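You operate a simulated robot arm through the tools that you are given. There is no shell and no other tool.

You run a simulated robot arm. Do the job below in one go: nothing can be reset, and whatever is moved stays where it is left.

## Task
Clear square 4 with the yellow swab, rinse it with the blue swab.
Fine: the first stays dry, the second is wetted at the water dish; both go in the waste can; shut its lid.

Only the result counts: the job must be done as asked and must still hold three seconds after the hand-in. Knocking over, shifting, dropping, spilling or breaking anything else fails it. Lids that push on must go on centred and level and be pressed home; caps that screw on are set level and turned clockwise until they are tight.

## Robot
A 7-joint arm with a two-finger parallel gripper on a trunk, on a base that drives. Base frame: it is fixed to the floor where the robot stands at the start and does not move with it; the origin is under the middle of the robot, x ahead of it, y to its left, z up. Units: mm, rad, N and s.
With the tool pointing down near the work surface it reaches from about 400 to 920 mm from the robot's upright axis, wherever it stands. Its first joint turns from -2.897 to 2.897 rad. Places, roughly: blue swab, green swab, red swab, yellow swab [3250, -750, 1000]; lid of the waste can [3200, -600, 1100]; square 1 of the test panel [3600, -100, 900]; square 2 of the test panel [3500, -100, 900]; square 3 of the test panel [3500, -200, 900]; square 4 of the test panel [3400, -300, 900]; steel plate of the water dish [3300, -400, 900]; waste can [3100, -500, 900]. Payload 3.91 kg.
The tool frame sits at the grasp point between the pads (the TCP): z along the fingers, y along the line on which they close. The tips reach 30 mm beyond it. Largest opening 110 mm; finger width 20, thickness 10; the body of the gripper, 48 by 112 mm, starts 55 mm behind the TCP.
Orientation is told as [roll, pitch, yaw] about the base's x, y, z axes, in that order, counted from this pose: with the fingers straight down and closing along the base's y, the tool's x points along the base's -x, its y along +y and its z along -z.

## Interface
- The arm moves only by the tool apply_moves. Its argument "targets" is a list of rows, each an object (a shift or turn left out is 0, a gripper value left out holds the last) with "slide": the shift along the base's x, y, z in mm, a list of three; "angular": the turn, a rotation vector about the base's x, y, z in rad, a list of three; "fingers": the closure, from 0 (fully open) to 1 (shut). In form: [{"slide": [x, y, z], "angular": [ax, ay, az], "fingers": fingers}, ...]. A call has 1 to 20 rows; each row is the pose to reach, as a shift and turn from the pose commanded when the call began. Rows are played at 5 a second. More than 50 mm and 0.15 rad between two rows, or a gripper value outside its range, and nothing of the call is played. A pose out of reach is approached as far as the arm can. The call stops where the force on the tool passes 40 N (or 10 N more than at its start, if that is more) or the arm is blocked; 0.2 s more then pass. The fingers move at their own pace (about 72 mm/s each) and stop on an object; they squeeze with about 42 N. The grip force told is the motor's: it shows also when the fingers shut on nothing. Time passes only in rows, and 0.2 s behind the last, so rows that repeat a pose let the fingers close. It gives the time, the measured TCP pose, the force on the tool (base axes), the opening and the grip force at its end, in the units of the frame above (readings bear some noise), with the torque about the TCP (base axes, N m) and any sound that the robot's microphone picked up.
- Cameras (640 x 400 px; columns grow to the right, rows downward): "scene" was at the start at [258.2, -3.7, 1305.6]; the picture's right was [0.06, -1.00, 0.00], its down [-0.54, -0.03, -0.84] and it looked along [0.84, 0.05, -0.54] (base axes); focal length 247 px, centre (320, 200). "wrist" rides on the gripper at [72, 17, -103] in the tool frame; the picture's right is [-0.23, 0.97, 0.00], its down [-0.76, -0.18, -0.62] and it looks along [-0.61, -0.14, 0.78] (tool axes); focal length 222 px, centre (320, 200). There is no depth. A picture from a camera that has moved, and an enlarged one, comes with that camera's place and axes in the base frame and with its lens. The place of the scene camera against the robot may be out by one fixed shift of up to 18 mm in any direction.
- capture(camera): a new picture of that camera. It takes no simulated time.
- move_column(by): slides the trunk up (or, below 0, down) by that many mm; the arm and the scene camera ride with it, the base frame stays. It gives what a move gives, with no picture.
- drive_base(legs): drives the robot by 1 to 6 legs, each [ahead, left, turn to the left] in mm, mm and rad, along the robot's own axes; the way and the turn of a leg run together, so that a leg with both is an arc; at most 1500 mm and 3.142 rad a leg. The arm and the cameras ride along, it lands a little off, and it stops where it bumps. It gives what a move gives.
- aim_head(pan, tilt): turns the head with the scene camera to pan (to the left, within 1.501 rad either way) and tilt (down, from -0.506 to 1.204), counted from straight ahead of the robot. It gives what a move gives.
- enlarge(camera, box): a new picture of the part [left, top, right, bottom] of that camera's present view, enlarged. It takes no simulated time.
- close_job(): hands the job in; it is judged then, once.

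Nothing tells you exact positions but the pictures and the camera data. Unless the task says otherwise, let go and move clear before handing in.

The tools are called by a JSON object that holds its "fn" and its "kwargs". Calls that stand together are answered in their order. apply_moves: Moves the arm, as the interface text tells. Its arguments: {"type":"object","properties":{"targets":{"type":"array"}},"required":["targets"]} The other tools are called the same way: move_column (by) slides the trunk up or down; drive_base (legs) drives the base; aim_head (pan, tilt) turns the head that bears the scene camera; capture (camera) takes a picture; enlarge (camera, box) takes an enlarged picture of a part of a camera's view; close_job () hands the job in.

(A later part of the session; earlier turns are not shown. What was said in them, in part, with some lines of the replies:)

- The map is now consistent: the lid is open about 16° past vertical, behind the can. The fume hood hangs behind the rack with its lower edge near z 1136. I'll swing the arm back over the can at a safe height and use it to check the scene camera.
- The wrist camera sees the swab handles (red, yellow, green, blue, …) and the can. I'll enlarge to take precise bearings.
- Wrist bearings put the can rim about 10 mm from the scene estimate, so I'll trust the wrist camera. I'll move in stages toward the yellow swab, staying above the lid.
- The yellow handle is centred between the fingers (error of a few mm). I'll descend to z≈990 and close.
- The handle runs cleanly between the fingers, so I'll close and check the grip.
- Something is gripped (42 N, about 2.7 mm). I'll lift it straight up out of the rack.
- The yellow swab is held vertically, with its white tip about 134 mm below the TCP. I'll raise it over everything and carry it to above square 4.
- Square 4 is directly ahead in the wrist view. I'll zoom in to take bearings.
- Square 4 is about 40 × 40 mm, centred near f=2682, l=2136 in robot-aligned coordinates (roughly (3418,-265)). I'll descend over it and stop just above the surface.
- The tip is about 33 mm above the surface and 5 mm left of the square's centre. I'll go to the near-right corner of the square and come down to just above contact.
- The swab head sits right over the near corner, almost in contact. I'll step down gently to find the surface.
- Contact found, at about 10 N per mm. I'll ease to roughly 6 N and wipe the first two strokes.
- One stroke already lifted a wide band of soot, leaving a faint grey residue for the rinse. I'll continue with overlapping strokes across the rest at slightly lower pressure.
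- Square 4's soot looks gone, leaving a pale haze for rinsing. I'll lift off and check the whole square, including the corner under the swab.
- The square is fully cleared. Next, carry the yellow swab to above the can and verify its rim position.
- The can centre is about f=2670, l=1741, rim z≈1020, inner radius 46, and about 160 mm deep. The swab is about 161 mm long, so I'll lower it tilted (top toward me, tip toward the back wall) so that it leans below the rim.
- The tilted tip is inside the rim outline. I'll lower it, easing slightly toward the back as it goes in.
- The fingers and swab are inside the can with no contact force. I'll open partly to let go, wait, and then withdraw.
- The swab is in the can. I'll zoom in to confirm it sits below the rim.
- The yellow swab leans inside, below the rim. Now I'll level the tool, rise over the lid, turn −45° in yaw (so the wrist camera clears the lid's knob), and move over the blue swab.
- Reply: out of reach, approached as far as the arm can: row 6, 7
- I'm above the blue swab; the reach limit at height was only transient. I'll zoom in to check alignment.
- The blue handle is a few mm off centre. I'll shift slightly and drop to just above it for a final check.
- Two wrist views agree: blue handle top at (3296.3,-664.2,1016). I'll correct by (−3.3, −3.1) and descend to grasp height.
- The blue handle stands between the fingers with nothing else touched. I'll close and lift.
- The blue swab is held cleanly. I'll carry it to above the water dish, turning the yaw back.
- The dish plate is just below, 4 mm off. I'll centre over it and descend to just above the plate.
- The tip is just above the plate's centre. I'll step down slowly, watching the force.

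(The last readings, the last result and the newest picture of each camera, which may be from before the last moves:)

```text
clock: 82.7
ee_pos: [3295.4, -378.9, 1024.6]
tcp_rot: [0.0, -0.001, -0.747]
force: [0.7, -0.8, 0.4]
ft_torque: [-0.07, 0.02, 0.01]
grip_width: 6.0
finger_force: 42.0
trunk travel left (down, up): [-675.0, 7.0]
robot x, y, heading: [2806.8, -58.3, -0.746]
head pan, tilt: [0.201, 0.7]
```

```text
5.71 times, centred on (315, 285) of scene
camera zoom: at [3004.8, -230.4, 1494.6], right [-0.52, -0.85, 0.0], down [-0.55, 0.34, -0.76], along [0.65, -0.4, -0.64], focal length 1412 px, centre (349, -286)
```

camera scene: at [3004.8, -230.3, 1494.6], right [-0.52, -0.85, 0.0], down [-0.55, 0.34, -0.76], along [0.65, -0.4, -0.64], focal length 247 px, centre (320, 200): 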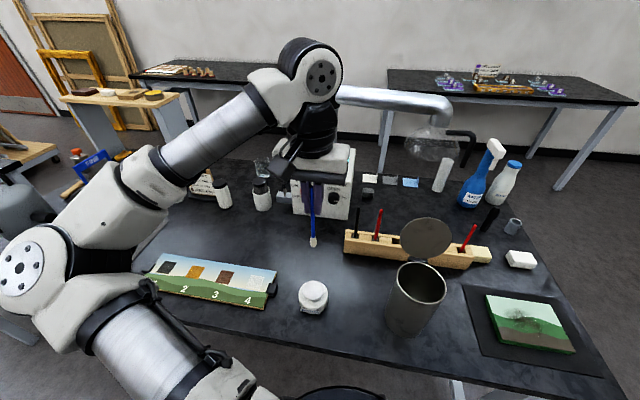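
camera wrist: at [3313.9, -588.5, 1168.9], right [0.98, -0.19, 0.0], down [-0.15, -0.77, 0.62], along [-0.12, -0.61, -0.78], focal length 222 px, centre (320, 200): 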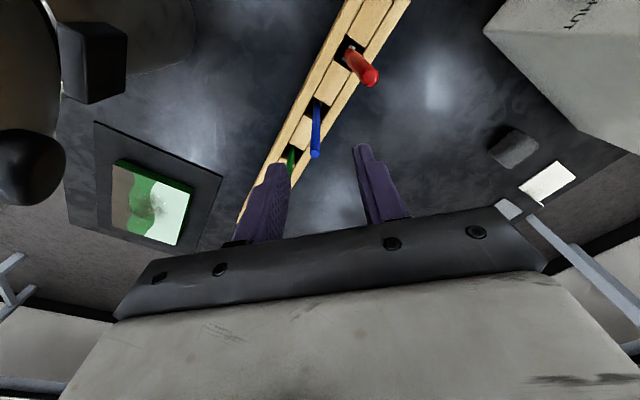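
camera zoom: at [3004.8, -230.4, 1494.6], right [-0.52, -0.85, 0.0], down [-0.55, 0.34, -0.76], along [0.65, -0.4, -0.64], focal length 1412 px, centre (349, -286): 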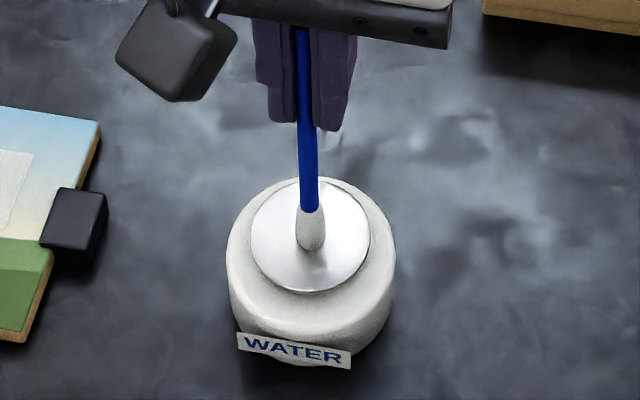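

The plate has begun to sink under the tip with very light spring force. I'll press a few mm more.

{"fn": "apply_moves", "kwargs": {"targets": [{"slide": [0, 0, -2]}]}}

{"fn": "apply_moves", "kwargs": {"targets": [{"slide": [0, 0, -2]}]}}

{"fn": "enlarge", "kwargs": {"camera": "scene", "box": [280, 250, 350, 320]}}

{"fn": "enlarge", "kwargs": {"camera": "wrist", "box": [260, 50, 380, 150]}}

```text
clock: 83.1
ee_pos: [3295.4, -379.2, 1024.3]
tcp_rot: [0.002, -0.001, -0.748]
force: [-0.9, -0.7, 3.8]
ft_torque: [0.02, 0.05, -0.03]
grip_width: 6.2
finger_force: 42.2
trunk travel left (down, up): [-675.0, 7.0]
robot x, y, heading: [2809.6, -63.4, -0.751]
head pan, tilt: [0.201, 0.7]
```

```text
clock: 83.5
ee_pos: [3295.4, -378.6, 1022.5]
tcp_rot: [-0.002, -0.003, -0.746]
force: [-1.4, -0.9, 15.0]
ft_torque: [-0.05, 0.1, -0.02]
grip_width: 6.0
finger_force: 41.9
trunk travel left (down, up): [-675.0, 7.0]
robot x, y, heading: [2807.7, -60.9, -0.748]
head pan, tilt: [0.201, 0.7]
```

```text
5.71 times, centred on (315, 285) of scene
camera zoom: at [3003.9, -229.9, 1495.0], right [-0.52, -0.85, 0.0], down [-0.55, 0.33, -0.77], along [0.65, -0.4, -0.64], focal length 1412 px, centre (349, -286)
```

zoom: 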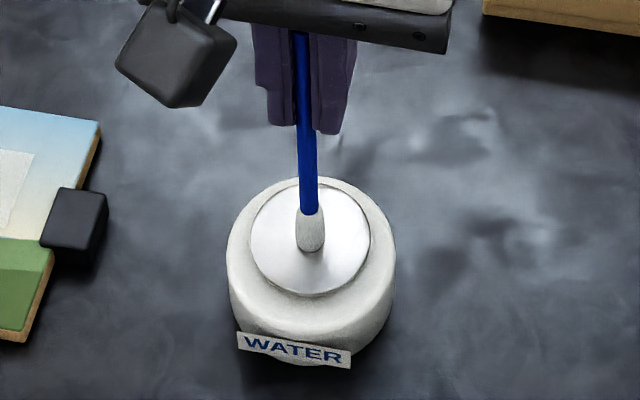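

```text
4.00 times, centred on (320, 100) of wrist
camera zoom: at [3253.2, -317.3, 1126.2], right [0.83, 0.56, 0.0], down [0.44, -0.65, 0.63], along [0.35, -0.52, -0.78], focal length 888 px, centre (320, 600)
```

zoom: 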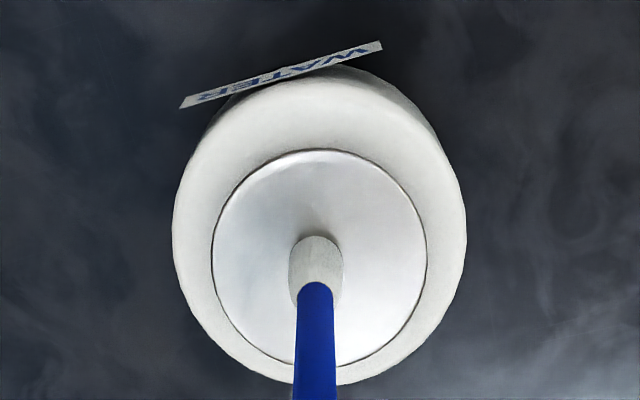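

The plate is fully down (15 N) and the cotton has turned a different tint, which looks like wetting. I'll hold briefly, then lift and compare.

{"fn": "apply_moves", "kwargs": {"targets": [{"slide": [0, 0, 0.5]}, {"slide": [0, 0, 0.5]}, {"slide": [0, 0, 0.5]}, {"slide": [0, 0, 6]}, {"slide": [0, 0, 20]}, {"slide": [0, 0, 60]}, {"slide": [0, 0, 95]}]}}

{"fn": "enlarge", "kwargs": {"camera": "scene", "box": [270, 210, 370, 320]}}

{"fn": "enlarge", "kwargs": {"camera": "wrist", "box": [240, 20, 400, 140]}}

```text
clock: 85.1
ee_pos: [3294.9, -381.1, 1116.2]
tcp_rot: [-0.001, 0.0, -0.749]
force: [-0.3, -0.5, 0.9]
ft_torque: [0.05, 0.0, 0.0]
grip_width: 6.2
finger_force: 41.7
trunk travel left (down, up): [-675.0, 7.0]
robot x, y, heading: [2807.0, -63.2, -0.75]
head pan, tilt: [0.201, 0.7]
```

```text
3.64 times, centred on (320, 265) of scene
camera zoom: at [3004.7, -230.5, 1494.5], right [-0.52, -0.85, 0.0], down [-0.55, 0.34, -0.76], along [0.65, -0.4, -0.64], focal length 898 px, centre (320, -36)
```

zoom: 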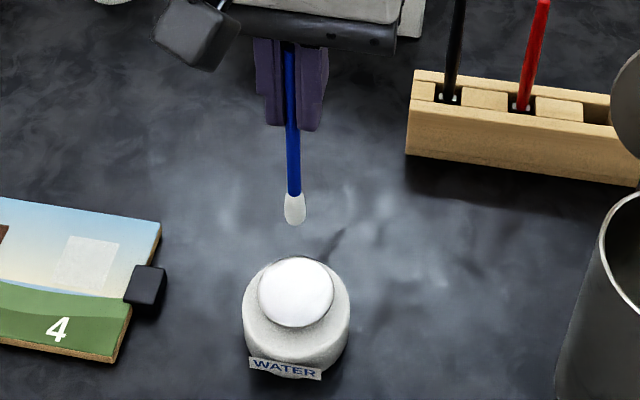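

```text
3.33 times, centred on (320, 80) of wrist
camera zoom: at [3254.2, -319.7, 1220.1], right [0.83, 0.56, 0.0], down [0.44, -0.65, 0.62], along [0.35, -0.52, -0.78], focal length 740 px, centre (320, 600)
```

zoom: 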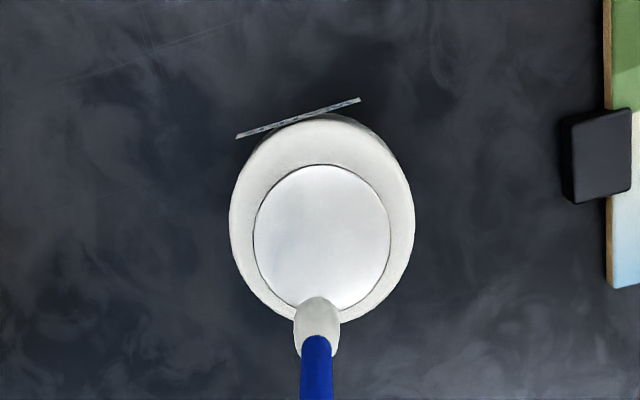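

The cotton head is now whitish and wet, and the plate has sprung back. Next I'll go to the near-right corner of square 4 and come down close to the surface.

{"fn": "apply_moves", "kwargs": {"targets": [{"slide": [24.5, 28.4, 0]}, {"slide": [49.1, 56.8, 0]}, {"slide": [73.6, 85.1, 0]}, {"slide": [98.2, 113.5, 0]}, {"slide": [98.2, 113.5, -40]}, {"slide": [98.2, 113.5, -80]}, {"slide": [98.2, 113.5, -110]}, {"slide": [98.2, 113.5, -116]}]}}

{"fn": "enlarge", "kwargs": {"camera": "wrist", "box": [240, 0, 400, 120]}}

{"fn": "enlarge", "kwargs": {"camera": "scene", "box": [200, 220, 310, 320]}}

```text
clock: 86.9
ee_pos: [3393.5, -267.2, 1002.7]
tcp_rot: [0.0, 0.001, -0.75]
force: [-0.8, 0.7, -0.6]
ft_torque: [-0.02, 0.01, -0.01]
grip_width: 6.0
finger_force: 42.1
trunk travel left (down, up): [-675.0, 7.0]
robot x, y, heading: [2804.5, -63.2, -0.746]
head pan, tilt: [0.201, 0.7]
```

```text
3.33 times, centred on (320, 60) of wrist
camera zoom: at [3351.7, -205.4, 1105.6], right [0.83, 0.56, 0.0], down [0.44, -0.65, 0.62], along [0.35, -0.52, -0.78], focal length 740 px, centre (320, 667)
```

zoom: 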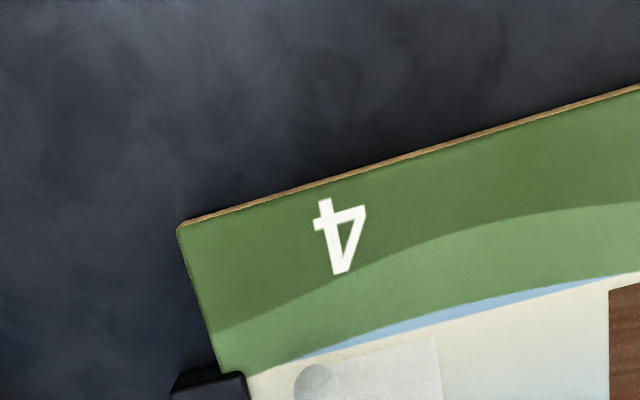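

```text
4.00 times, centred on (255, 270) of scene
camera zoom: at [3004.8, -230.4, 1494.6], right [-0.52, -0.85, 0.0], down [-0.55, 0.34, -0.76], along [0.65, -0.4, -0.64], focal length 988 px, centre (580, -80)
```

zoom: 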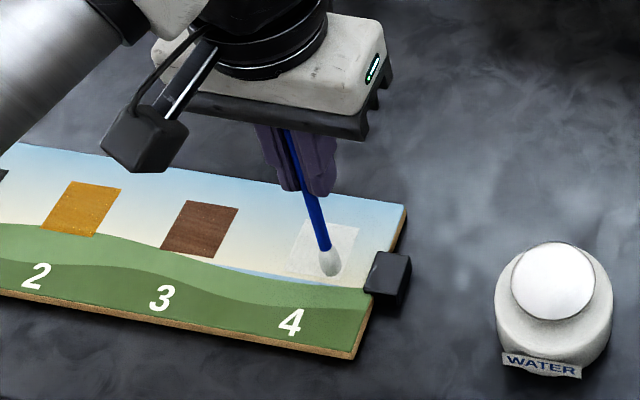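

Near contact. I'll step down to find the surface.

{"fn": "apply_moves", "kwargs": {"targets": [{"slide": [0, 0, -3]}]}}

{"fn": "apply_moves", "kwargs": {"targets": [{"slide": [0, 0, -2]}]}}

{"fn": "apply_moves", "kwargs": {"targets": [{"slide": [0, 0, -1.5]}]}}

{"fn": "apply_moves", "kwargs": {"targets": [{"slide": [0, 0, -1.5]}]}}

```text
clock: 87.3
ee_pos: [3393.5, -266.2, 998.7]
tcp_rot: [-0.001, -0.002, -0.75]
force: [0.1, -0.3, -0.7]
ft_torque: [-0.02, -0.01, 0.04]
grip_width: 6.2
finger_force: 41.9
trunk travel left (down, up): [-675.0, 7.0]
robot x, y, heading: [2807.2, -60.1, -0.749]
head pan, tilt: [0.201, 0.7]
```

```text
clock: 87.7
ee_pos: [3392.8, -265.8, 997.9]
tcp_rot: [0.001, 0.0, -0.748]
force: [0.0, 0.2, 0.7]
ft_torque: [0.02, 0.03, 0.01]
grip_width: 6.2
finger_force: 42.4
trunk travel left (down, up): [-675.0, 7.0]
robot x, y, heading: [2809.2, -59.0, -0.754]
head pan, tilt: [0.201, 0.7]
```

```text
clock: 88.1
ee_pos: [3394.4, -266.4, 995.0]
tcp_rot: [-0.001, 0.0, -0.75]
force: [0.0, 0.0, 0.1]
ft_torque: [-0.02, -0.01, 0.02]
grip_width: 6.5
finger_force: 41.7
trunk travel left (down, up): [-675.0, 7.0]
robot x, y, heading: [2805.3, -65.7, -0.747]
head pan, tilt: [0.201, 0.7]
```

```text
clock: 88.5
ee_pos: [3394.3, -264.5, 992.2]
tcp_rot: [0.0, -0.002, -0.748]
force: [0.5, 0.3, 0.6]
ft_torque: [-0.01, 0.01, -0.03]
grip_width: 6.2
finger_force: 41.6
trunk travel left (down, up): [-675.0, 7.0]
robot x, y, heading: [2808.3, -62.8, -0.749]
head pan, tilt: [0.201, 0.7]
```

{"fn": "apply_moves", "kwargs": {"targets": [{"slide": [0, 0, -1]}]}}

{"fn": "apply_moves", "kwargs": {"targets": [{"slide": [0, 0, -1]}]}}

{"fn": "enlarge", "kwargs": {"camera": "scene", "box": [200, 220, 310, 320]}}

```text
clock: 88.9
ee_pos: [3393.2, -265.6, 993.5]
tcp_rot: [0.0, -0.002, -0.747]
force: [-0.1, 0.1, 0.0]
ft_torque: [-0.01, -0.03, -0.05]
grip_width: 6.0
finger_force: 42.0
trunk travel left (down, up): [-675.0, 7.0]
robot x, y, heading: [2811.5, -59.3, -0.746]
head pan, tilt: [0.201, 0.7]
```

```text
clock: 89.3
ee_pos: [3392.2, -264.5, 990.8]
tcp_rot: [0.0, 0.0, -0.746]
force: [0.2, 0.1, 0.7]
ft_torque: [-0.03, -0.03, 0.02]
grip_width: 6.2
finger_force: 41.8
trunk travel left (down, up): [-675.0, 7.0]
robot x, y, heading: [2808.9, -59.3, -0.744]
head pan, tilt: [0.201, 0.7]
```

```text
4.00 times, centred on (255, 270) of scene
camera zoom: at [3004.7, -230.4, 1494.6], right [-0.52, -0.85, 0.0], down [-0.55, 0.34, -0.77], along [0.65, -0.4, -0.64], focal length 988 px, centre (580, -80)
```

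zoom: 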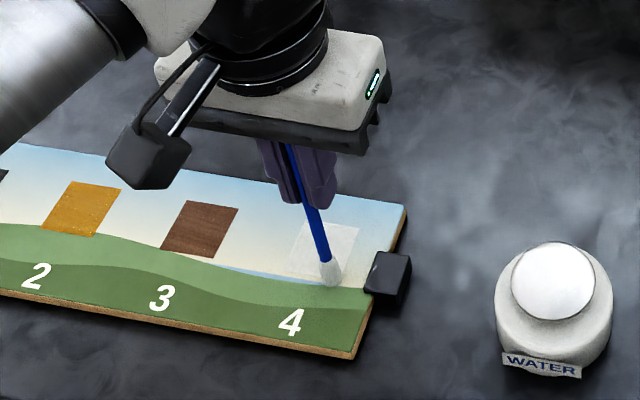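

{"fn": "apply_moves", "kwargs": {"targets": [{"slide": [2.2, -2, -1]}]}}

{"fn": "apply_moves", "kwargs": {"targets": [{"slide": [0, 0, -1]}]}}

{"fn": "apply_moves", "kwargs": {"targets": [{"slide": [0, 0, -0.8]}]}}

```text
clock: 89.7
ee_pos: [3395.3, -266.6, 990.6]
tcp_rot: [0.001, 0.002, -0.748]
force: [-2.3, 2.2, 7.2]
ft_torque: [0.33, 0.26, -0.01]
grip_width: 6.2
finger_force: 42.6
trunk travel left (down, up): [-675.0, 7.0]
robot x, y, heading: [2811.4, -61.1, -0.747]
head pan, tilt: [0.201, 0.7]
```

```text
clock: 90.1
ee_pos: [3394.8, -267.1, 990.6]
tcp_rot: [0.0, -0.001, -0.75]
force: [-2.8, 3.0, 15.1]
ft_torque: [0.27, 0.38, 0.02]
grip_width: 6.4
finger_force: 42.0
trunk travel left (down, up): [-675.0, 7.0]
robot x, y, heading: [2805.8, -60.3, -0.753]
head pan, tilt: [0.201, 0.7]
```

```text
clock: 90.5
ee_pos: [3393.9, -267.2, 989.6]
tcp_rot: [-0.001, -0.007, -0.75]
force: [0.3, -0.5, 23.9]
ft_torque: [0.01, 0.16, 0.03]
grip_width: 6.2
finger_force: 41.8
trunk travel left (down, up): [-675.0, 7.0]
robot x, y, heading: [2810.8, -62.9, -0.748]
head pan, tilt: [0.201, 0.7]
```

Contact at about 24 N. I'll ease to roughly 9 N and rinse with overlapping strokes over the near half first.

{"fn": "apply_moves", "kwargs": {"targets": [{"slide": [0, 0, 1.4]}, {"slide": [-2.8, -0.1, 1.4]}, {"slide": [11.5, 15.3, 1.4]}, {"slide": [25.8, 30.6, 1.4]}, {"slide": [30.9, 25.9, 1.4]}, {"slide": [16.6, 10.5, 1.4]}, {"slide": [2.3, -4.9, 1.4]}, {"slide": [7.4, -9.6, 1.4]}, {"slide": [21.7, 5.7, 1.4]}, {"slide": [36, 21.1, 1.4]}, {"slide": [41.2, 16.3, 1.4]}, {"slide": [26.9, 0.9, 1.4]}, {"slide": [12.5, -14.4, 1.4]}]}}

{"fn": "enlarge", "kwargs": {"camera": "scene", "box": [200, 220, 310, 320]}}

{"fn": "enlarge", "kwargs": {"camera": "wrist", "box": [240, 0, 400, 120]}}

```text
clock: 93.3
ee_pos: [3410.0, -280.4, 989.4]
tcp_rot: [0.001, -0.001, -0.746]
force: [5.1, 3.9, 13.2]
ft_torque: [0.53, -0.53, -0.01]
grip_width: 6.3
finger_force: 42.1
trunk travel left (down, up): [-675.0, 7.0]
robot x, y, heading: [2808.3, -60.1, -0.746]
head pan, tilt: [0.201, 0.7]
```

```text
4.00 times, centred on (255, 270) of scene
camera zoom: at [3004.3, -229.7, 1494.7], right [-0.52, -0.85, 0.0], down [-0.55, 0.33, -0.77], along [0.65, -0.4, -0.64], focal length 988 px, centre (580, -80)
```

zoom: 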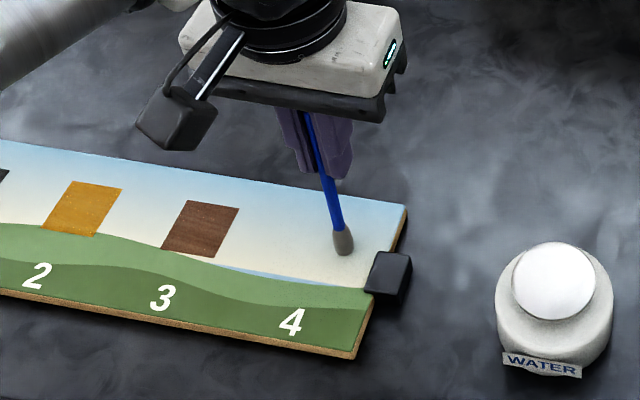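

```text
3.33 times, centred on (320, 60) of wrist
camera zoom: at [3367.8, -219.8, 1093.3], right [0.83, 0.56, 0.0], down [0.44, -0.65, 0.62], along [0.35, -0.52, -0.78], focal length 740 px, centre (320, 667)
```

zoom: 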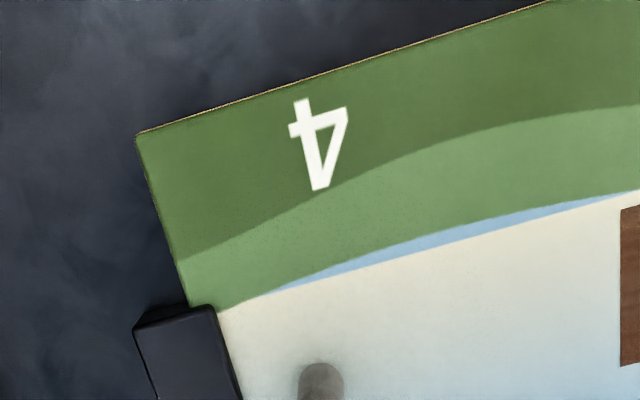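

The haze is clearing well. I'll rinse the far half too, then lift off and inspect.

{"fn": "apply_moves", "kwargs": {"targets": [{"slide": [4.4, -4.1, 0]}, {"slide": [18.7, 11.3, 0]}, {"slide": [33, 26.6, 0]}, {"slide": [37.4, 22.5, 0]}, {"slide": [23.1, 7.2, 0]}, {"slide": [8.8, -8.2, 0]}, {"slide": [13.2, -12.3, 0]}, {"slide": [27.5, 3.1, 0]}, {"slide": [41.8, 18.4, 0]}, {"slide": [44.7, 15.7, 0]}, {"slide": [30.4, 0.4, 0]}, {"slide": [16.1, -15, 0]}, {"slide": [16.1, -15, 20]}, {"slide": [16.1, -15, 60]}, {"slide": [16.1, -15, 105]}]}}

{"fn": "enlarge", "kwargs": {"camera": "scene", "box": [200, 220, 310, 320]}}

{"fn": "enlarge", "kwargs": {"camera": "wrist", "box": [240, 0, 420, 130]}}

```text
clock: 96.5
ee_pos: [3422.8, -297.3, 1094.1]
tcp_rot: [-0.001, -0.001, -0.747]
force: [-0.2, -1.0, -0.5]
ft_torque: [-0.01, -0.01, -0.03]
grip_width: 6.4
finger_force: 41.9
trunk travel left (down, up): [-675.0, 7.0]
robot x, y, heading: [2810.4, -61.0, -0.747]
head pan, tilt: [0.201, 0.7]
```

```text
4.00 times, centred on (255, 270) of scene
camera zoom: at [3004.5, -230.3, 1494.5], right [-0.52, -0.85, 0.0], down [-0.55, 0.34, -0.77], along [0.65, -0.4, -0.64], focal length 988 px, centre (580, -80)
```

zoom: 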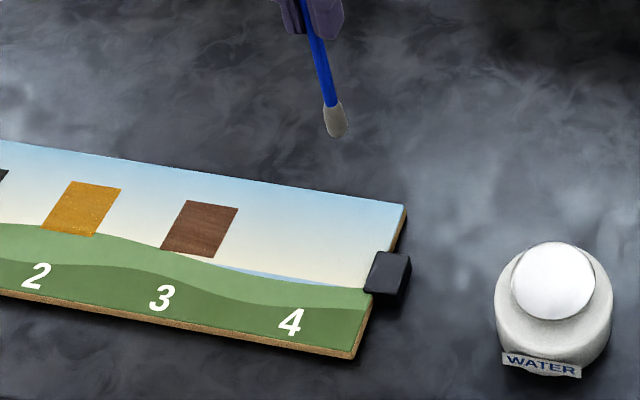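

```text
3.08 times, centred on (330, 65) of wrist
camera zoom: at [3381.0, -236.3, 1198.3], right [0.83, 0.56, 0.0], down [0.44, -0.65, 0.62], along [0.35, -0.52, -0.78], focal length 684 px, centre (289, 615)
```

zoom: 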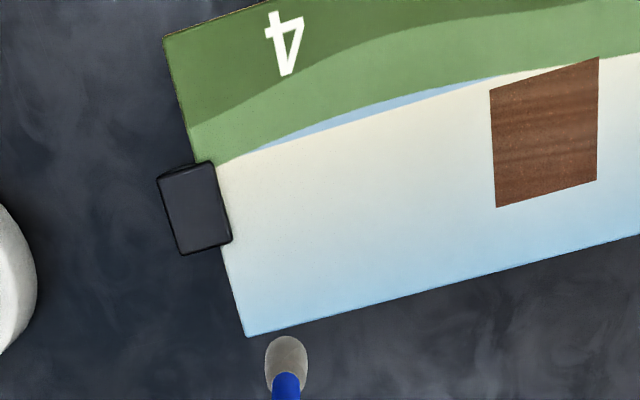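

Square 4 is now completely clean and neighbouring squares are untouched. I'll carry the blue swab over to the can.

{"fn": "apply_moves", "kwargs": {"targets": [{"slide": [0, 0, 36]}, {"slide": [0, 0, 72]}, {"slide": [0, 0, 106]}, {"slide": [-38, -28.5, 106]}, {"slide": [-76.1, -57.1, 106]}, {"slide": [-114.1, -85.6, 106]}, {"slide": [-152.1, -114.2, 106]}, {"slide": [-190.2, -142.7, 106]}, {"slide": [-228.2, -171.2, 106]}, {"slide": [-266.3, -199.8, 106]}, {"slide": [-304.3, -228.3, 106]}]}}

{"fn": "enlarge", "kwargs": {"camera": "wrist", "box": [240, 0, 400, 140]}}

{"fn": "aim_head", "kwargs": {"pan": -0.1, "tilt": 0.75}}

```text
clock: 98.9
ee_pos: [3117.1, -524.8, 1198.2]
tcp_rot: [0.0, -0.001, -0.748]
force: [-0.8, 0.6, -0.1]
ft_torque: [-0.02, 0.01, 0.01]
grip_width: 6.4
finger_force: 41.5
trunk travel left (down, up): [-675.0, 7.0]
robot x, y, heading: [2810.1, -58.8, -0.744]
head pan, tilt: [0.201, 0.7]
```

```text
2.86 times, centred on (320, 70) of wrist
camera zoom: at [3075.4, -463.3, 1302.2], right [0.83, 0.56, 0.0], down [0.44, -0.65, 0.62], along [0.35, -0.52, -0.78], focal length 635 px, centre (320, 571)
```

zoom: 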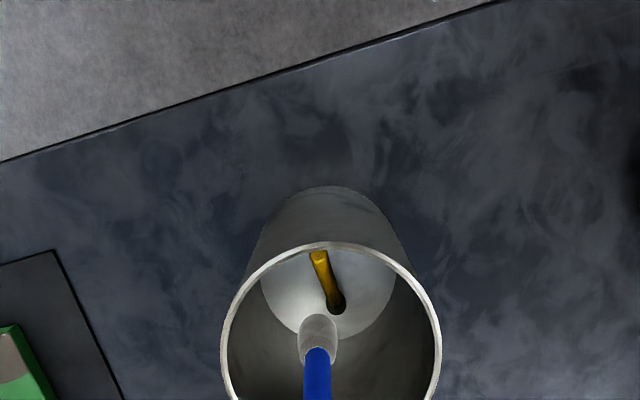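

```text
clock: 99.7
ee_pos: [3118.0, -523.7, 1198.6]
tcp_rot: [0.0, 0.001, -0.748]
force: [1.0, -0.5, -0.7]
ft_torque: [0.02, 0.01, 0.02]
grip_width: 6.1
finger_force: 41.7
trunk travel left (down, up): [-675.0, 7.0]
robot x, y, heading: [2810.2, -58.1, -0.751]
head pan, tilt: [-0.099, 0.75]
```

The yellow swab leans well below the rim. I'll tilt the blue swab the same way and lower it behind the yellow one.

{"fn": "apply_moves", "kwargs": {"targets": [{"slide": [0, 0, 0], "angular": [-0.0797, -0.0856, 0]}, {"slide": [0, 0, 0], "angular": [-0.1588, -0.1705, 0]}, {"slide": [0, 0, 0], "angular": [-0.2386, -0.2561, 0]}, {"slide": [0, 0, -40], "angular": [-0.2386, -0.2561, 0]}, {"slide": [0, 0, -80], "angular": [-0.2386, -0.2561, 0]}, {"slide": [7.3, -6.8, -120], "angular": [-0.2386, -0.2561, 0]}, {"slide": [14.6, -13.6, -150], "angular": [-0.2386, -0.2561, 0]}, {"slide": [14.6, -13.6, -170], "angular": [-0.2386, -0.2561, 0]}]}}

{"fn": "capture", "kwargs": {"camera": "wrist"}}

{"fn": "enlarge", "kwargs": {"camera": "scene", "box": [240, 80, 480, 320]}}

```text
clock: 101.5
ee_pos: [3135.6, -537.9, 1029.3]
tcp_rot: [-0.002, -0.352, -0.748]
force: [0.6, -0.3, -0.2]
ft_torque: [0.03, -0.02, -0.03]
grip_width: 6.2
finger_force: 42.1
trunk travel left (down, up): [-675.0, 7.0]
robot x, y, heading: [2809.5, -59.6, -0.752]
head pan, tilt: [-0.099, 0.75]
```

```text
taken
camera wrist: at [3070.4, -456.3, 1102.1], right [0.82, 0.57, 0.08], down [0.25, -0.47, 0.85], along [0.52, -0.67, -0.53], focal length 222 px, centre (320, 200)
```

wrist: 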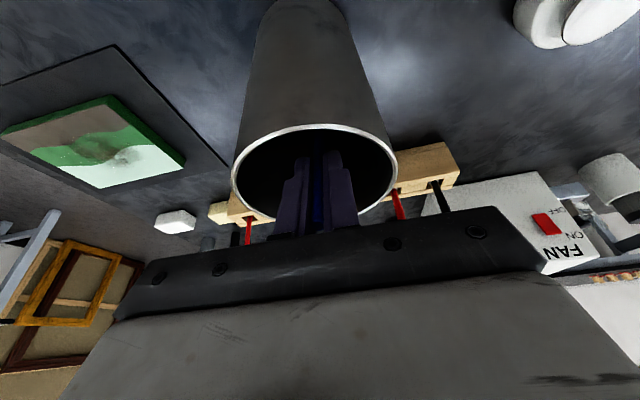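

```text
1.67 times, centred on (360, 200) of scene
camera zoom: at [2987.2, -248.4, 1490.3], right [-0.75, -0.66, 0.0], down [-0.45, 0.51, -0.73], along [0.48, -0.55, -0.68], focal length 412 px, centre (253, 200)
```

zoom: 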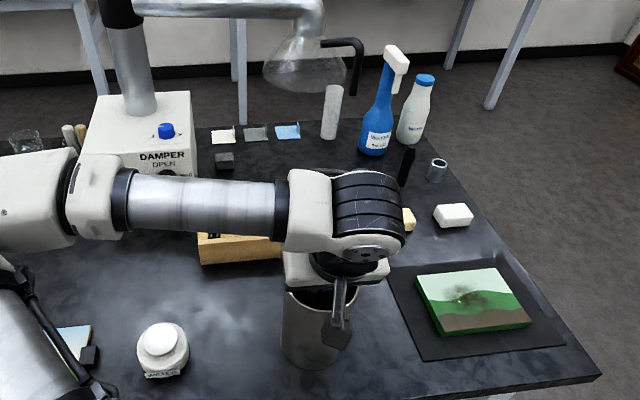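

The fingers are in the can mouth with no contact. I'll release, wait, and withdraw.

{"fn": "apply_moves", "kwargs": {"targets": [{"fingers": 0.85}, {"fingers": 0.65}, {"fingers": 0.65}, {"fingers": 0.65}, {"fingers": 0.65}, {"slide": [0, 0, 25]}, {"slide": [0, 0, 60]}, {"slide": [0, 0, 100]}, {"slide": [0, 0, 145]}, {"slide": [0, 0, 180]}]}}

{"fn": "enlarge", "kwargs": {"camera": "wrist", "box": [220, 0, 420, 140]}}

{"fn": "enlarge", "kwargs": {"camera": "scene", "box": [300, 160, 440, 300]}}

```text
clock: 103.7
ee_pos: [3136.2, -539.1, 1211.4]
tcp_rot: [-0.001, -0.352, -0.749]
force: [-0.6, -0.4, 0.1]
ft_torque: [0.03, -0.01, 0.0]
grip_width: 38.6
finger_force: 0.0
trunk travel left (down, up): [-675.0, 7.0]
robot x, y, heading: [2808.6, -57.2, -0.752]
head pan, tilt: [-0.099, 0.75]
```

```text
2.86 times, centred on (320, 70) of wrist
camera zoom: at [3071.5, -457.7, 1283.2], right [0.82, 0.57, 0.08], down [0.25, -0.47, 0.85], along [0.52, -0.67, -0.53], focal length 635 px, centre (320, 571)
```

zoom: 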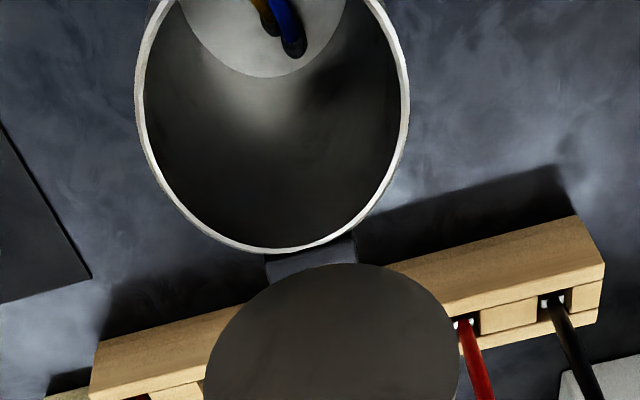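

```text
2.86 times, centred on (370, 230) of scene
camera zoom: at [2987.0, -248.2, 1490.3], right [-0.75, -0.66, 0.0], down [-0.45, 0.51, -0.73], along [0.48, -0.55, -0.68], focal length 706 px, centre (177, 114)
```

zoom: 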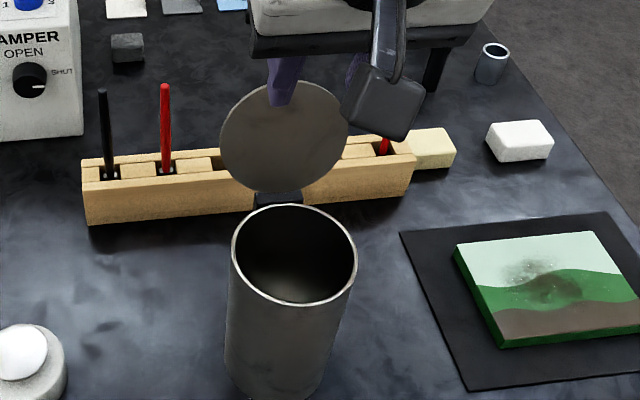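

Both swabs are in the can. Now the lid: I'll level the tool, close the fingers, rise, and pass over to behind the lid.

{"fn": "apply_moves", "kwargs": {"targets": [{"slide": [0, 0, 30], "angular": [0.0797, 0.0856, 0], "fingers": 1}, {"slide": [0, 0, 60], "angular": [0.1588, 0.1705, 0]}, {"slide": [0, 0, 85], "angular": [0.2386, 0.2561, 0]}, {"slide": [0, 0, 85], "angular": [0.2386, 0.2561, 0]}]}}

{"fn": "capture", "kwargs": {"camera": "wrist"}}

{"fn": "enlarge", "kwargs": {"camera": "wrist", "box": [240, 30, 400, 170]}}

```text
clock: 104.7
ee_pos: [3136.0, -540.2, 1295.4]
tcp_rot: [0.001, -0.001, -0.749]
force: [0.3, -0.5, 0.3]
ft_torque: [0.01, 0.01, -0.02]
grip_width: 0.2
finger_force: 37.9
trunk travel left (down, up): [-675.0, 7.0]
robot x, y, heading: [2810.6, -61.1, -0.751]
head pan, tilt: [-0.099, 0.75]
```

```text
taken
camera wrist: at [3094.6, -479.4, 1399.1], right [0.83, 0.56, 0.0], down [0.44, -0.65, 0.62], along [0.35, -0.52, -0.78], focal length 222 px, centre (320, 200)
```

wrist: 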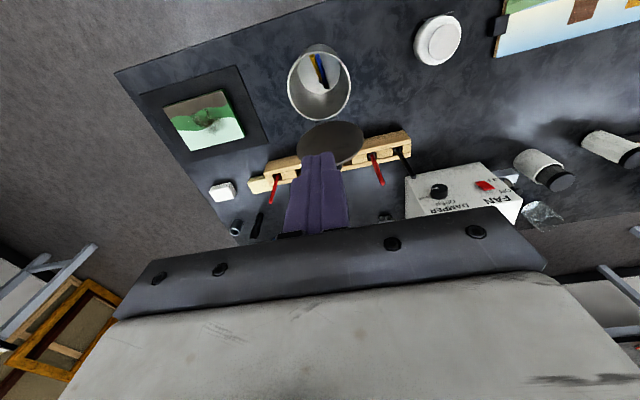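

```text
2.86 times, centred on (320, 100) of wrist
camera zoom: at [3094.6, -479.4, 1399.1], right [0.83, 0.56, 0.0], down [0.44, -0.65, 0.62], along [0.35, -0.52, -0.78], focal length 635 px, centre (320, 486)
```

zoom: 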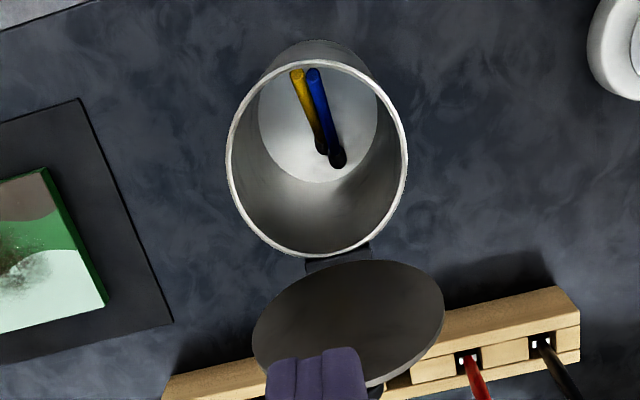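

Both swabs lie well below the rim. I'll move over and behind the lid and come down between lid and rack.

{"fn": "apply_moves", "kwargs": {"targets": [{"slide": [27.8, -25.9, 0]}, {"slide": [55.6, -51.8, 0]}, {"slide": [83.4, -77.7, 0]}, {"slide": [111.2, -103.6, 0]}, {"slide": [111.2, -103.6, -40]}, {"slide": [111.2, -103.6, -80]}, {"slide": [111.2, -103.6, -120]}]}}

{"fn": "capture", "kwargs": {"camera": "wrist"}}

{"fn": "enlarge", "kwargs": {"camera": "scene", "box": [260, 60, 480, 280]}}

```text
clock: 106.3
ee_pos: [3245.3, -642.2, 1176.4]
tcp_rot: [-0.001, 0.0, -0.748]
force: [-0.3, -0.6, 0.4]
ft_torque: [0.03, -0.01, -0.02]
grip_width: 0.3
finger_force: 37.8
trunk travel left (down, up): [-675.0, 7.0]
robot x, y, heading: [2810.9, -63.6, -0.742]
head pan, tilt: [-0.099, 0.75]
```

```text
taken
camera wrist: at [3203.7, -581.8, 1279.3], right [0.83, 0.56, 0.0], down [0.44, -0.65, 0.62], along [0.35, -0.52, -0.78], focal length 222 px, centre (320, 200)
```

wrist: 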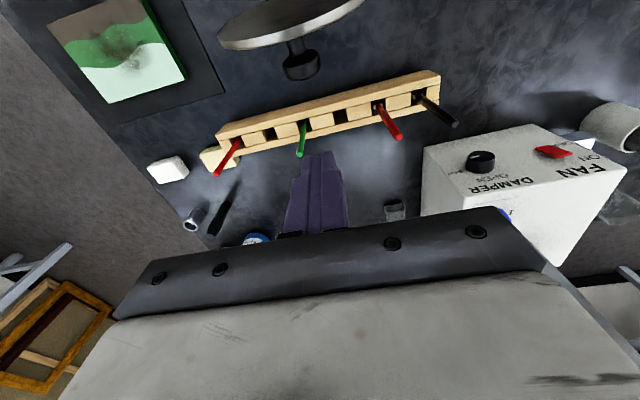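

```text
1.82 times, centred on (370, 170) of scene
camera zoom: at [2987.6, -248.4, 1490.3], right [-0.75, -0.66, 0.0], down [-0.45, 0.51, -0.73], along [0.48, -0.55, -0.68], focal length 449 px, centre (229, 254)
```

zoom: 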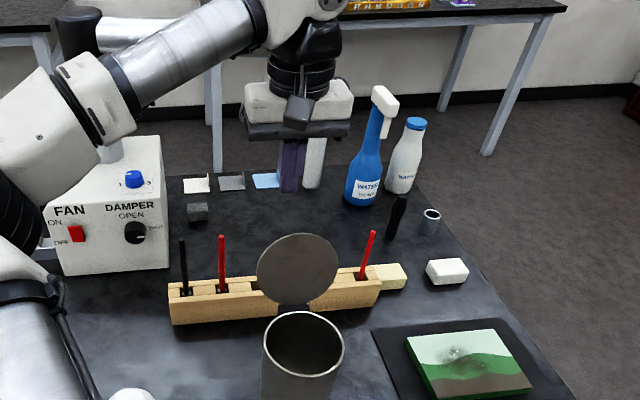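

The lid's knob is at about z 1072; my fingertips will be at about 1111, above it. I'll lower 35 mm and push the upper edge forward, toward the can.

{"fn": "apply_moves", "kwargs": {"targets": [{"slide": [0, 0, -35]}, {"slide": [-18.3, 17, -35]}, {"slide": [-36.6, 34.1, -35]}, {"slide": [-47.6, 44.3, -35]}]}}

{"fn": "enlarge", "kwargs": {"camera": "scene", "box": [280, 80, 460, 280]}}

{"fn": "capture", "kwargs": {"camera": "wrist"}}

```text
clock: 107.3
ee_pos: [3199.2, -597.9, 1139.5]
tcp_rot: [0.0, 0.001, -0.747]
force: [-0.3, -0.6, 1.0]
ft_torque: [0.03, 0.0, -0.03]
grip_width: 0.0
finger_force: 37.5
trunk travel left (down, up): [-675.0, 7.0]
robot x, y, heading: [2808.0, -59.8, -0.749]
head pan, tilt: [-0.099, 0.75]
```

```text
2.00 times, centred on (370, 180) of scene
camera zoom: at [2986.9, -248.1, 1490.4], right [-0.75, -0.66, 0.0], down [-0.45, 0.51, -0.73], along [0.48, -0.55, -0.68], focal length 494 px, centre (220, 240)
```

zoom: 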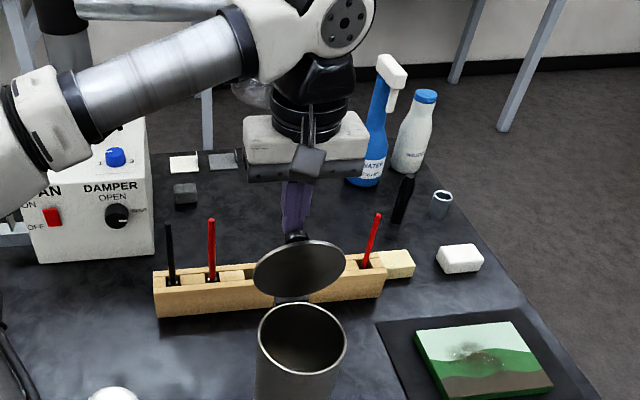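

```text
taken
camera wrist: at [3156.6, -536.3, 1243.9], right [0.83, 0.56, 0.0], down [0.44, -0.65, 0.62], along [0.35, -0.52, -0.78], focal length 222 px, centre (320, 200)
```

wrist: 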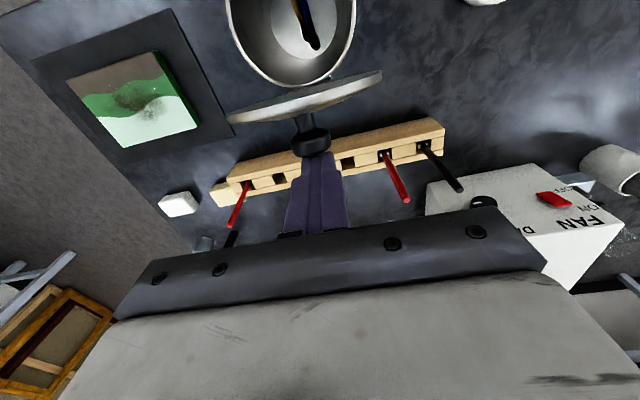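

The lid is swinging forward with almost no force, the fingers pushing on its knob. I'll keep going.

{"fn": "apply_moves", "kwargs": {"targets": [{"slide": [-11, 10.2, 0]}, {"slide": [-22, 20.4, 0]}, {"slide": [-33, 30.7, 0]}, {"slide": [-33, 30.7, 0]}]}}

{"fn": "enlarge", "kwargs": {"camera": "scene", "box": [280, 80, 460, 280]}}

{"fn": "capture", "kwargs": {"camera": "wrist"}}

```text
clock: 108.3
ee_pos: [3167.5, -565.8, 1139.9]
tcp_rot: [0.001, -0.001, -0.747]
force: [-0.2, 0.1, -1.1]
ft_torque: [-0.02, -0.02, -0.01]
grip_width: 0.0
finger_force: 37.1
trunk travel left (down, up): [-675.0, 7.0]
robot x, y, heading: [2811.2, -65.5, -0.749]
head pan, tilt: [-0.099, 0.75]
```

```text
2.00 times, centred on (370, 180) of scene
camera zoom: at [2987.2, -248.4, 1490.3], right [-0.75, -0.66, 0.0], down [-0.45, 0.51, -0.73], along [0.48, -0.55, -0.68], focal length 494 px, centre (220, 240)
```

zoom: 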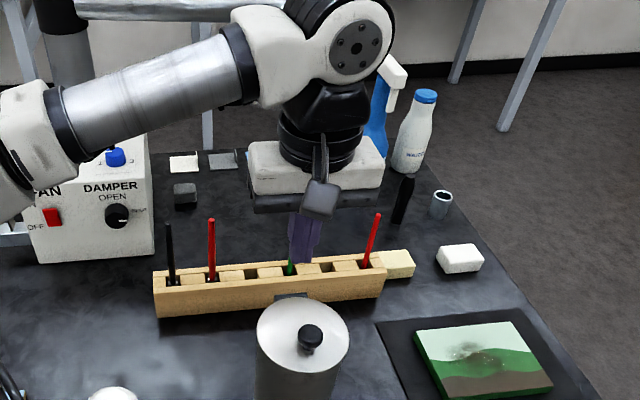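

```text
taken
camera wrist: at [3124.4, -504.8, 1243.5], right [0.83, 0.56, 0.0], down [0.44, -0.65, 0.62], along [0.35, -0.52, -0.78], focal length 222 px, centre (320, 200)
```

wrist: 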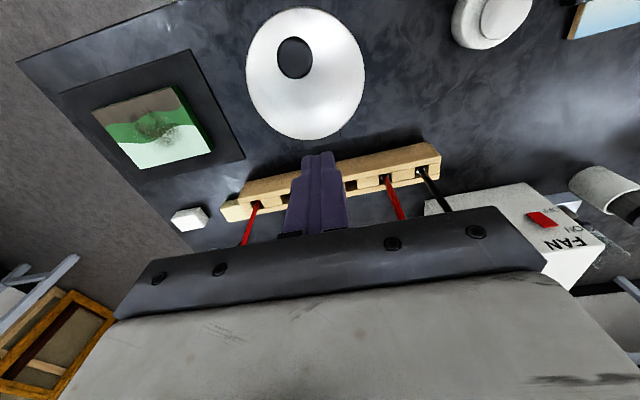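

The lid has fallen shut on the can. I'll check that it sits flush.

{"fn": "enlarge", "kwargs": {"camera": "scene", "box": [330, 210, 410, 300]}}

{"fn": "enlarge", "kwargs": {"camera": "wrist", "box": [230, 0, 390, 150]}}

```text
4.44 times, centred on (370, 255) of scene
camera zoom: at [2987.2, -248.4, 1490.3], right [-0.75, -0.66, 0.0], down [-0.45, 0.51, -0.73], along [0.48, -0.55, -0.68], focal length 1098 px, centre (98, -44)
```

zoom: 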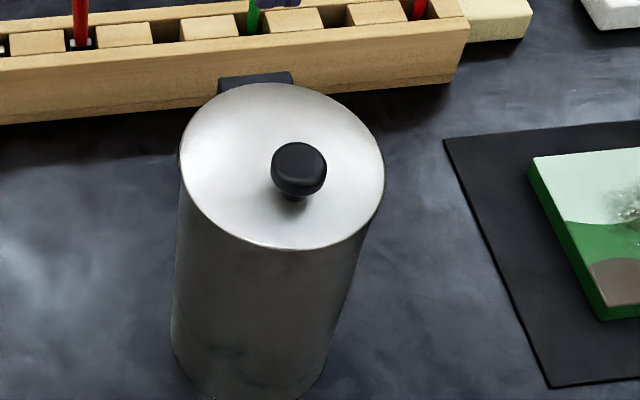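

```text
2.67 times, centred on (310, 75) of wrist
camera zoom: at [3124.4, -504.8, 1243.5], right [0.83, 0.56, 0.0], down [0.44, -0.65, 0.62], along [0.35, -0.52, -0.78], focal length 592 px, centre (347, 533)
```

zoom: 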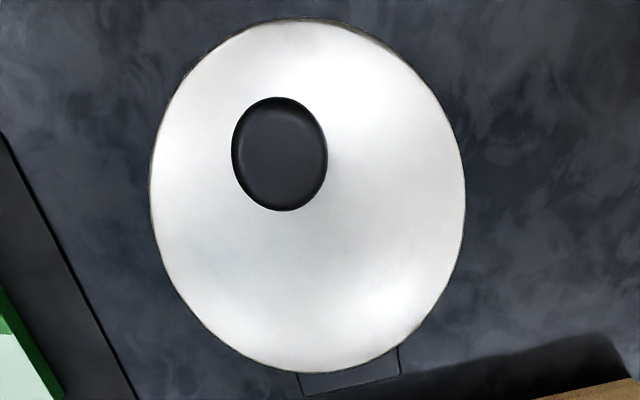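

The lid looks flush. To be sure it's fully home, I'll give its knob a gentle vertical press with closed fingers.

{"fn": "apply_moves", "kwargs": {"targets": [{"slide": [-21.1, 16.9, 0]}, {"slide": [-42.2, 33.9, 0]}, {"slide": [-42.2, 33.9, -25]}, {"slide": [-42.2, 33.9, -45]}]}}

{"fn": "enlarge", "kwargs": {"camera": "wrist", "box": [220, 20, 400, 190]}}

{"fn": "enlarge", "kwargs": {"camera": "scene", "box": [310, 180, 430, 300]}}

```text
clock: 109.3
ee_pos: [3123.0, -531.9, 1096.2]
tcp_rot: [0.001, 0.0, -0.747]
force: [0.1, -0.2, 1.1]
ft_torque: [0.0, 0.02, 0.01]
grip_width: 0.1
finger_force: 37.2
trunk travel left (down, up): [-675.0, 7.0]
robot x, y, heading: [2808.6, -62.6, -0.751]
head pan, tilt: [-0.099, 0.75]
```

```text
2.35 times, centred on (310, 105) of wrist
camera zoom: at [3081.3, -470.7, 1199.3], right [0.83, 0.56, 0.0], down [0.44, -0.65, 0.62], along [0.35, -0.52, -0.78], focal length 523 px, centre (344, 424)
```

zoom: 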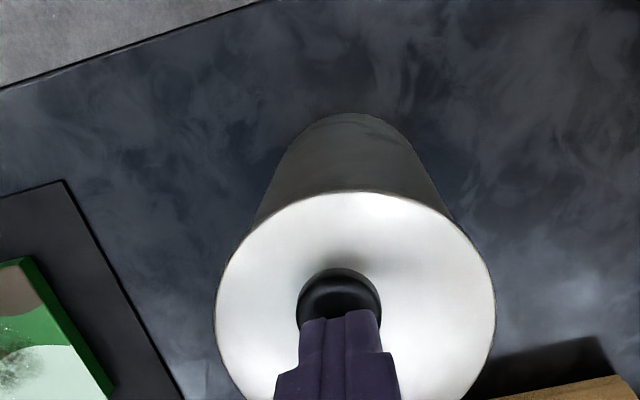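

```text
3.33 times, centred on (370, 240) of scene
camera zoom: at [2987.1, -248.2, 1490.4], right [-0.75, -0.66, 0.0], down [-0.45, 0.51, -0.73], along [0.48, -0.55, -0.68], focal length 823 px, centre (153, 67)
```

zoom: 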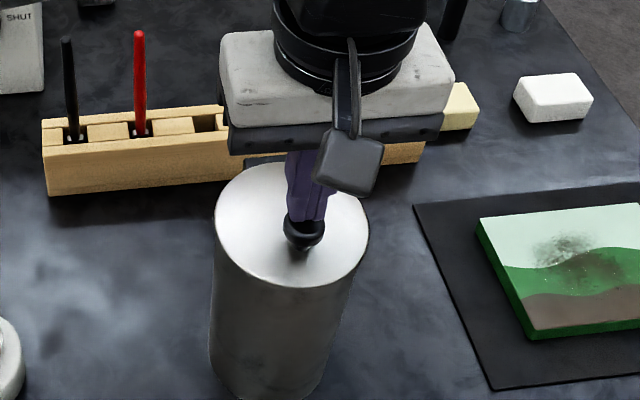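

The fingertips are above the knob. I'll press down in small steps.

{"fn": "apply_moves", "kwargs": {"targets": [{"slide": [0, 0, -5]}]}}

{"fn": "apply_moves", "kwargs": {"targets": [{"slide": [0, 0, -3]}]}}

{"fn": "apply_moves", "kwargs": {"targets": [{"slide": [0, 0, -3]}]}}

{"fn": "apply_moves", "kwargs": {"targets": [{"slide": [0, 0, -2]}]}}

```text
clock: 109.7
ee_pos: [3122.7, -532.8, 1090.9]
tcp_rot: [-0.003, -0.003, -0.746]
force: [0.2, -0.2, 0.6]
ft_torque: [0.0, 0.01, -0.01]
grip_width: 0.3
finger_force: 37.6
trunk travel left (down, up): [-675.0, 7.0]
robot x, y, heading: [2809.1, -58.3, -0.75]
head pan, tilt: [-0.099, 0.75]
```

```text
clock: 110.1
ee_pos: [3121.3, -531.4, 1090.2]
tcp_rot: [-0.001, -0.004, -0.747]
force: [2.2, 1.1, 23.9]
ft_torque: [0.07, 0.0, -0.22]
grip_width: 0.0
finger_force: 37.5
trunk travel left (down, up): [-675.0, 7.0]
robot x, y, heading: [2808.4, -59.7, -0.751]
head pan, tilt: [-0.099, 0.75]
```

```text
clock: 110.5
ee_pos: [3123.0, -532.3, 1090.8]
tcp_rot: [-0.005, -0.008, -0.747]
force: [-1.1, 5.9, 27.8]
ft_torque: [0.21, 0.09, -0.16]
grip_width: 0.0
finger_force: 37.2
trunk travel left (down, up): [-675.0, 7.0]
robot x, y, heading: [2809.6, -57.8, -0.744]
head pan, tilt: [-0.099, 0.75]
stopped in row 1: the force on the tool passed its limit at 44 N (the readings are from after the stop); the commanded pose is now the measured one
```

```text
clock: 110.9
ee_pos: [3123.2, -532.4, 1090.4]
tcp_rot: [-0.009, -0.012, -0.747]
force: [-2.3, 6.6, 27.6]
ft_torque: [0.23, 0.13, -0.13]
grip_width: 0.2
finger_force: 37.9
trunk travel left (down, up): [-675.0, 7.0]
robot x, y, heading: [2807.3, -62.2, -0.744]
head pan, tilt: [-0.099, 0.75]
stopped in row 1: the force on the tool passed its limit at 43 N (the readings are from after the stop); the commanded pose is now the measured one
```

The lid is firmly seated (it resisted over 40 N without moving). I'll lift straight off and back away.

{"fn": "apply_moves", "kwargs": {"targets": [{"slide": [0, 0, 5]}, {"slide": [0, 0, 20]}, {"slide": [0, 0, 60]}, {"slide": [0, 0, 100]}, {"slide": [0, 0, 145]}, {"slide": [-30, 28, 180]}, {"slide": [-60, 56, 200]}]}}

{"fn": "capture", "kwargs": {"camera": "scene"}}

{"fn": "enlarge", "kwargs": {"camera": "scene", "box": [240, 160, 440, 320]}}

{"fn": "capture", "kwargs": {"camera": "wrist"}}

```text
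refused: row 6 steps farther than a row can; nothing moved
```

```text
taken
camera scene: at [2986.1, -246.0, 1490.8], right [-0.75, -0.66, 0.0], down [-0.45, 0.51, -0.73], along [0.48, -0.55, -0.68], focal length 247 px, centre (320, 200)
```

scene: 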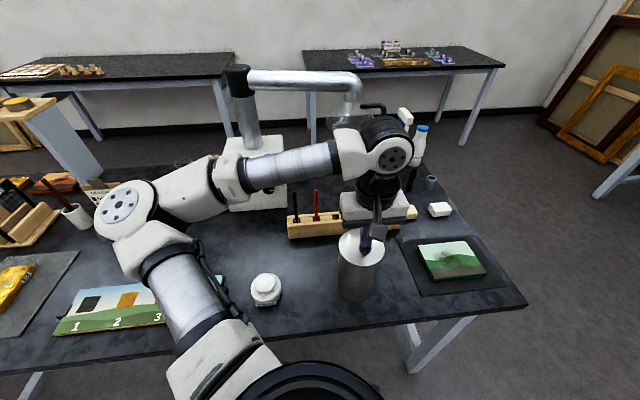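

```text
2.50 times, centred on (340, 240) of scene
camera zoom: at [2986.1, -246.0, 1490.8], right [-0.75, -0.66, 0.0], down [-0.45, 0.51, -0.73], along [0.48, -0.55, -0.68], focal length 618 px, centre (270, 100)
```

zoom: 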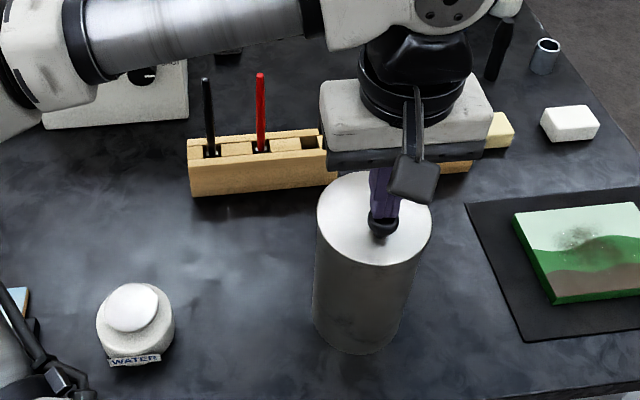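

```text
taken
camera wrist: at [3081.3, -470.1, 1192.7], right [0.83, 0.56, -0.01], down [0.44, -0.64, 0.63], along [0.35, -0.53, -0.77], focal length 222 px, centre (320, 200)
```

wrist: 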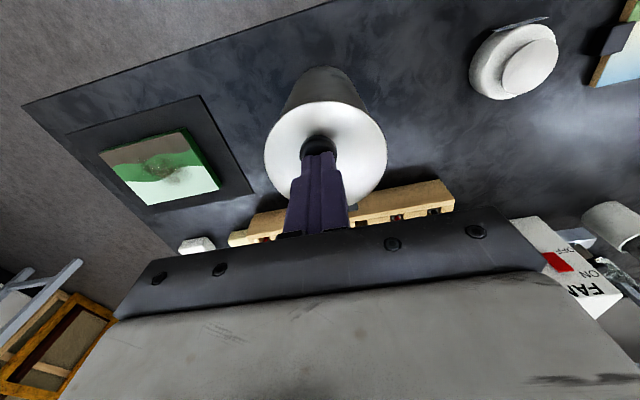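

One retreat step was too long, so nothing moved. I'll repeat it with smaller steps.

{"fn": "apply_moves", "kwargs": {"targets": [{"slide": [0, 0, 5]}, {"slide": [0, 0, 20]}, {"slide": [0, 0, 55]}, {"slide": [0, 0, 95]}, {"slide": [0, 0, 135]}, {"slide": [-20, 18.6, 160]}, {"slide": [-45, 42, 180]}, {"slide": [-70, 65, 195]}]}}

{"fn": "enlarge", "kwargs": {"camera": "scene", "box": [240, 160, 440, 320]}}

{"fn": "capture", "kwargs": {"camera": "wrist"}}

{"fn": "capture", "kwargs": {"camera": "scene"}}

```text
clock: 112.7
ee_pos: [3055.1, -468.0, 1284.5]
tcp_rot: [-0.007, -0.007, -0.748]
force: [-0.1, -0.3, 0.7]
ft_torque: [-0.01, -0.03, 0.04]
grip_width: 0.0
finger_force: 38.1
trunk travel left (down, up): [-675.0, 7.0]
robot x, y, heading: [2812.4, -59.1, -0.747]
head pan, tilt: [-0.099, 0.75]
```

```text
2.50 times, centred on (340, 240) of scene
camera zoom: at [2986.8, -247.8, 1490.4], right [-0.75, -0.66, 0.0], down [-0.45, 0.51, -0.73], along [0.48, -0.55, -0.68], focal length 618 px, centre (270, 100)
```

zoom: 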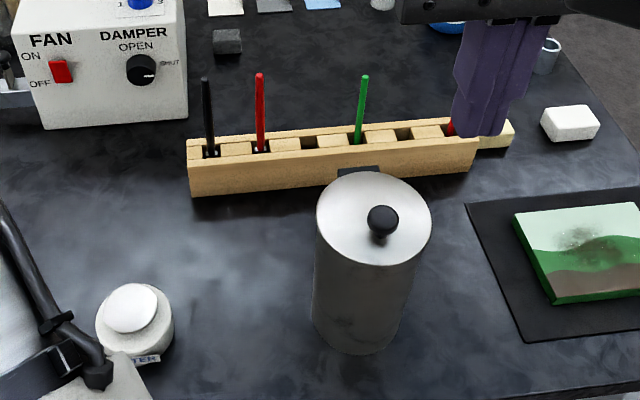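

```text
taken
camera wrist: at [3012.9, -406.6, 1387.4], right [0.83, 0.56, 0.0], down [0.44, -0.64, 0.63], along [0.35, -0.52, -0.78], focal length 222 px, centre (320, 200)
```

wrist: 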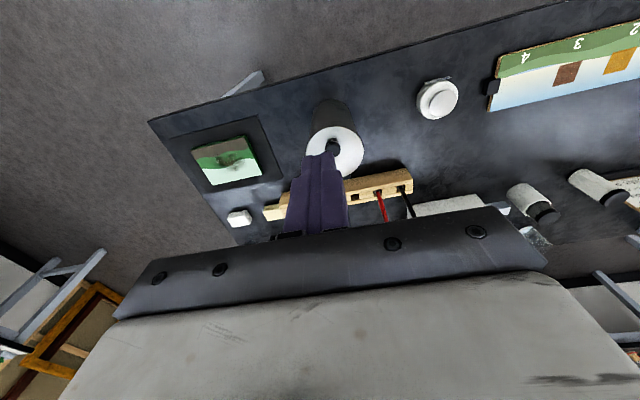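

```text
taken
camera scene: at [2986.8, -247.8, 1490.4], right [-0.75, -0.66, 0.0], down [-0.45, 0.51, -0.73], along [0.48, -0.55, -0.68], focal length 247 px, centre (320, 200)
```

scene: 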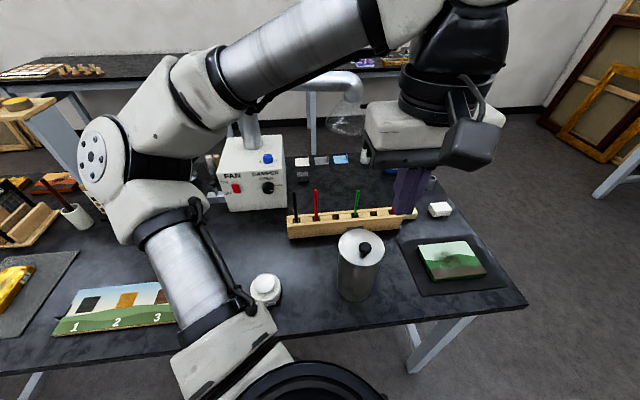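

Everything checks out: square 4 is clean, both swabs are in the can under its closed lid, and the rack, dish and panel are in place. The arm is clear, so I'm handing the job in.

{"fn": "close_job", "kwargs": {}}

```text
The job is handed in.
```

Square 4 is clean, and the job is handed in.

- **Clearing:** I wiped all of square 4 with the dry yellow swab until the soot was gone. A pale haze remained.
- **Rinsing:** I wetted the blue swab by pressing it on the water dish's steel plate, then rinsed the square. No trace of the haze shows in the final pictures.
- **Waste can:** Both swabs are in the can, below the rim. I pushed the hinged lid shut and pressed it down; it held at over 40 N.

The final pictures show the rack, the water dish and the other squares undisturbed. The arm was raised clear of the bench before the hand-in.
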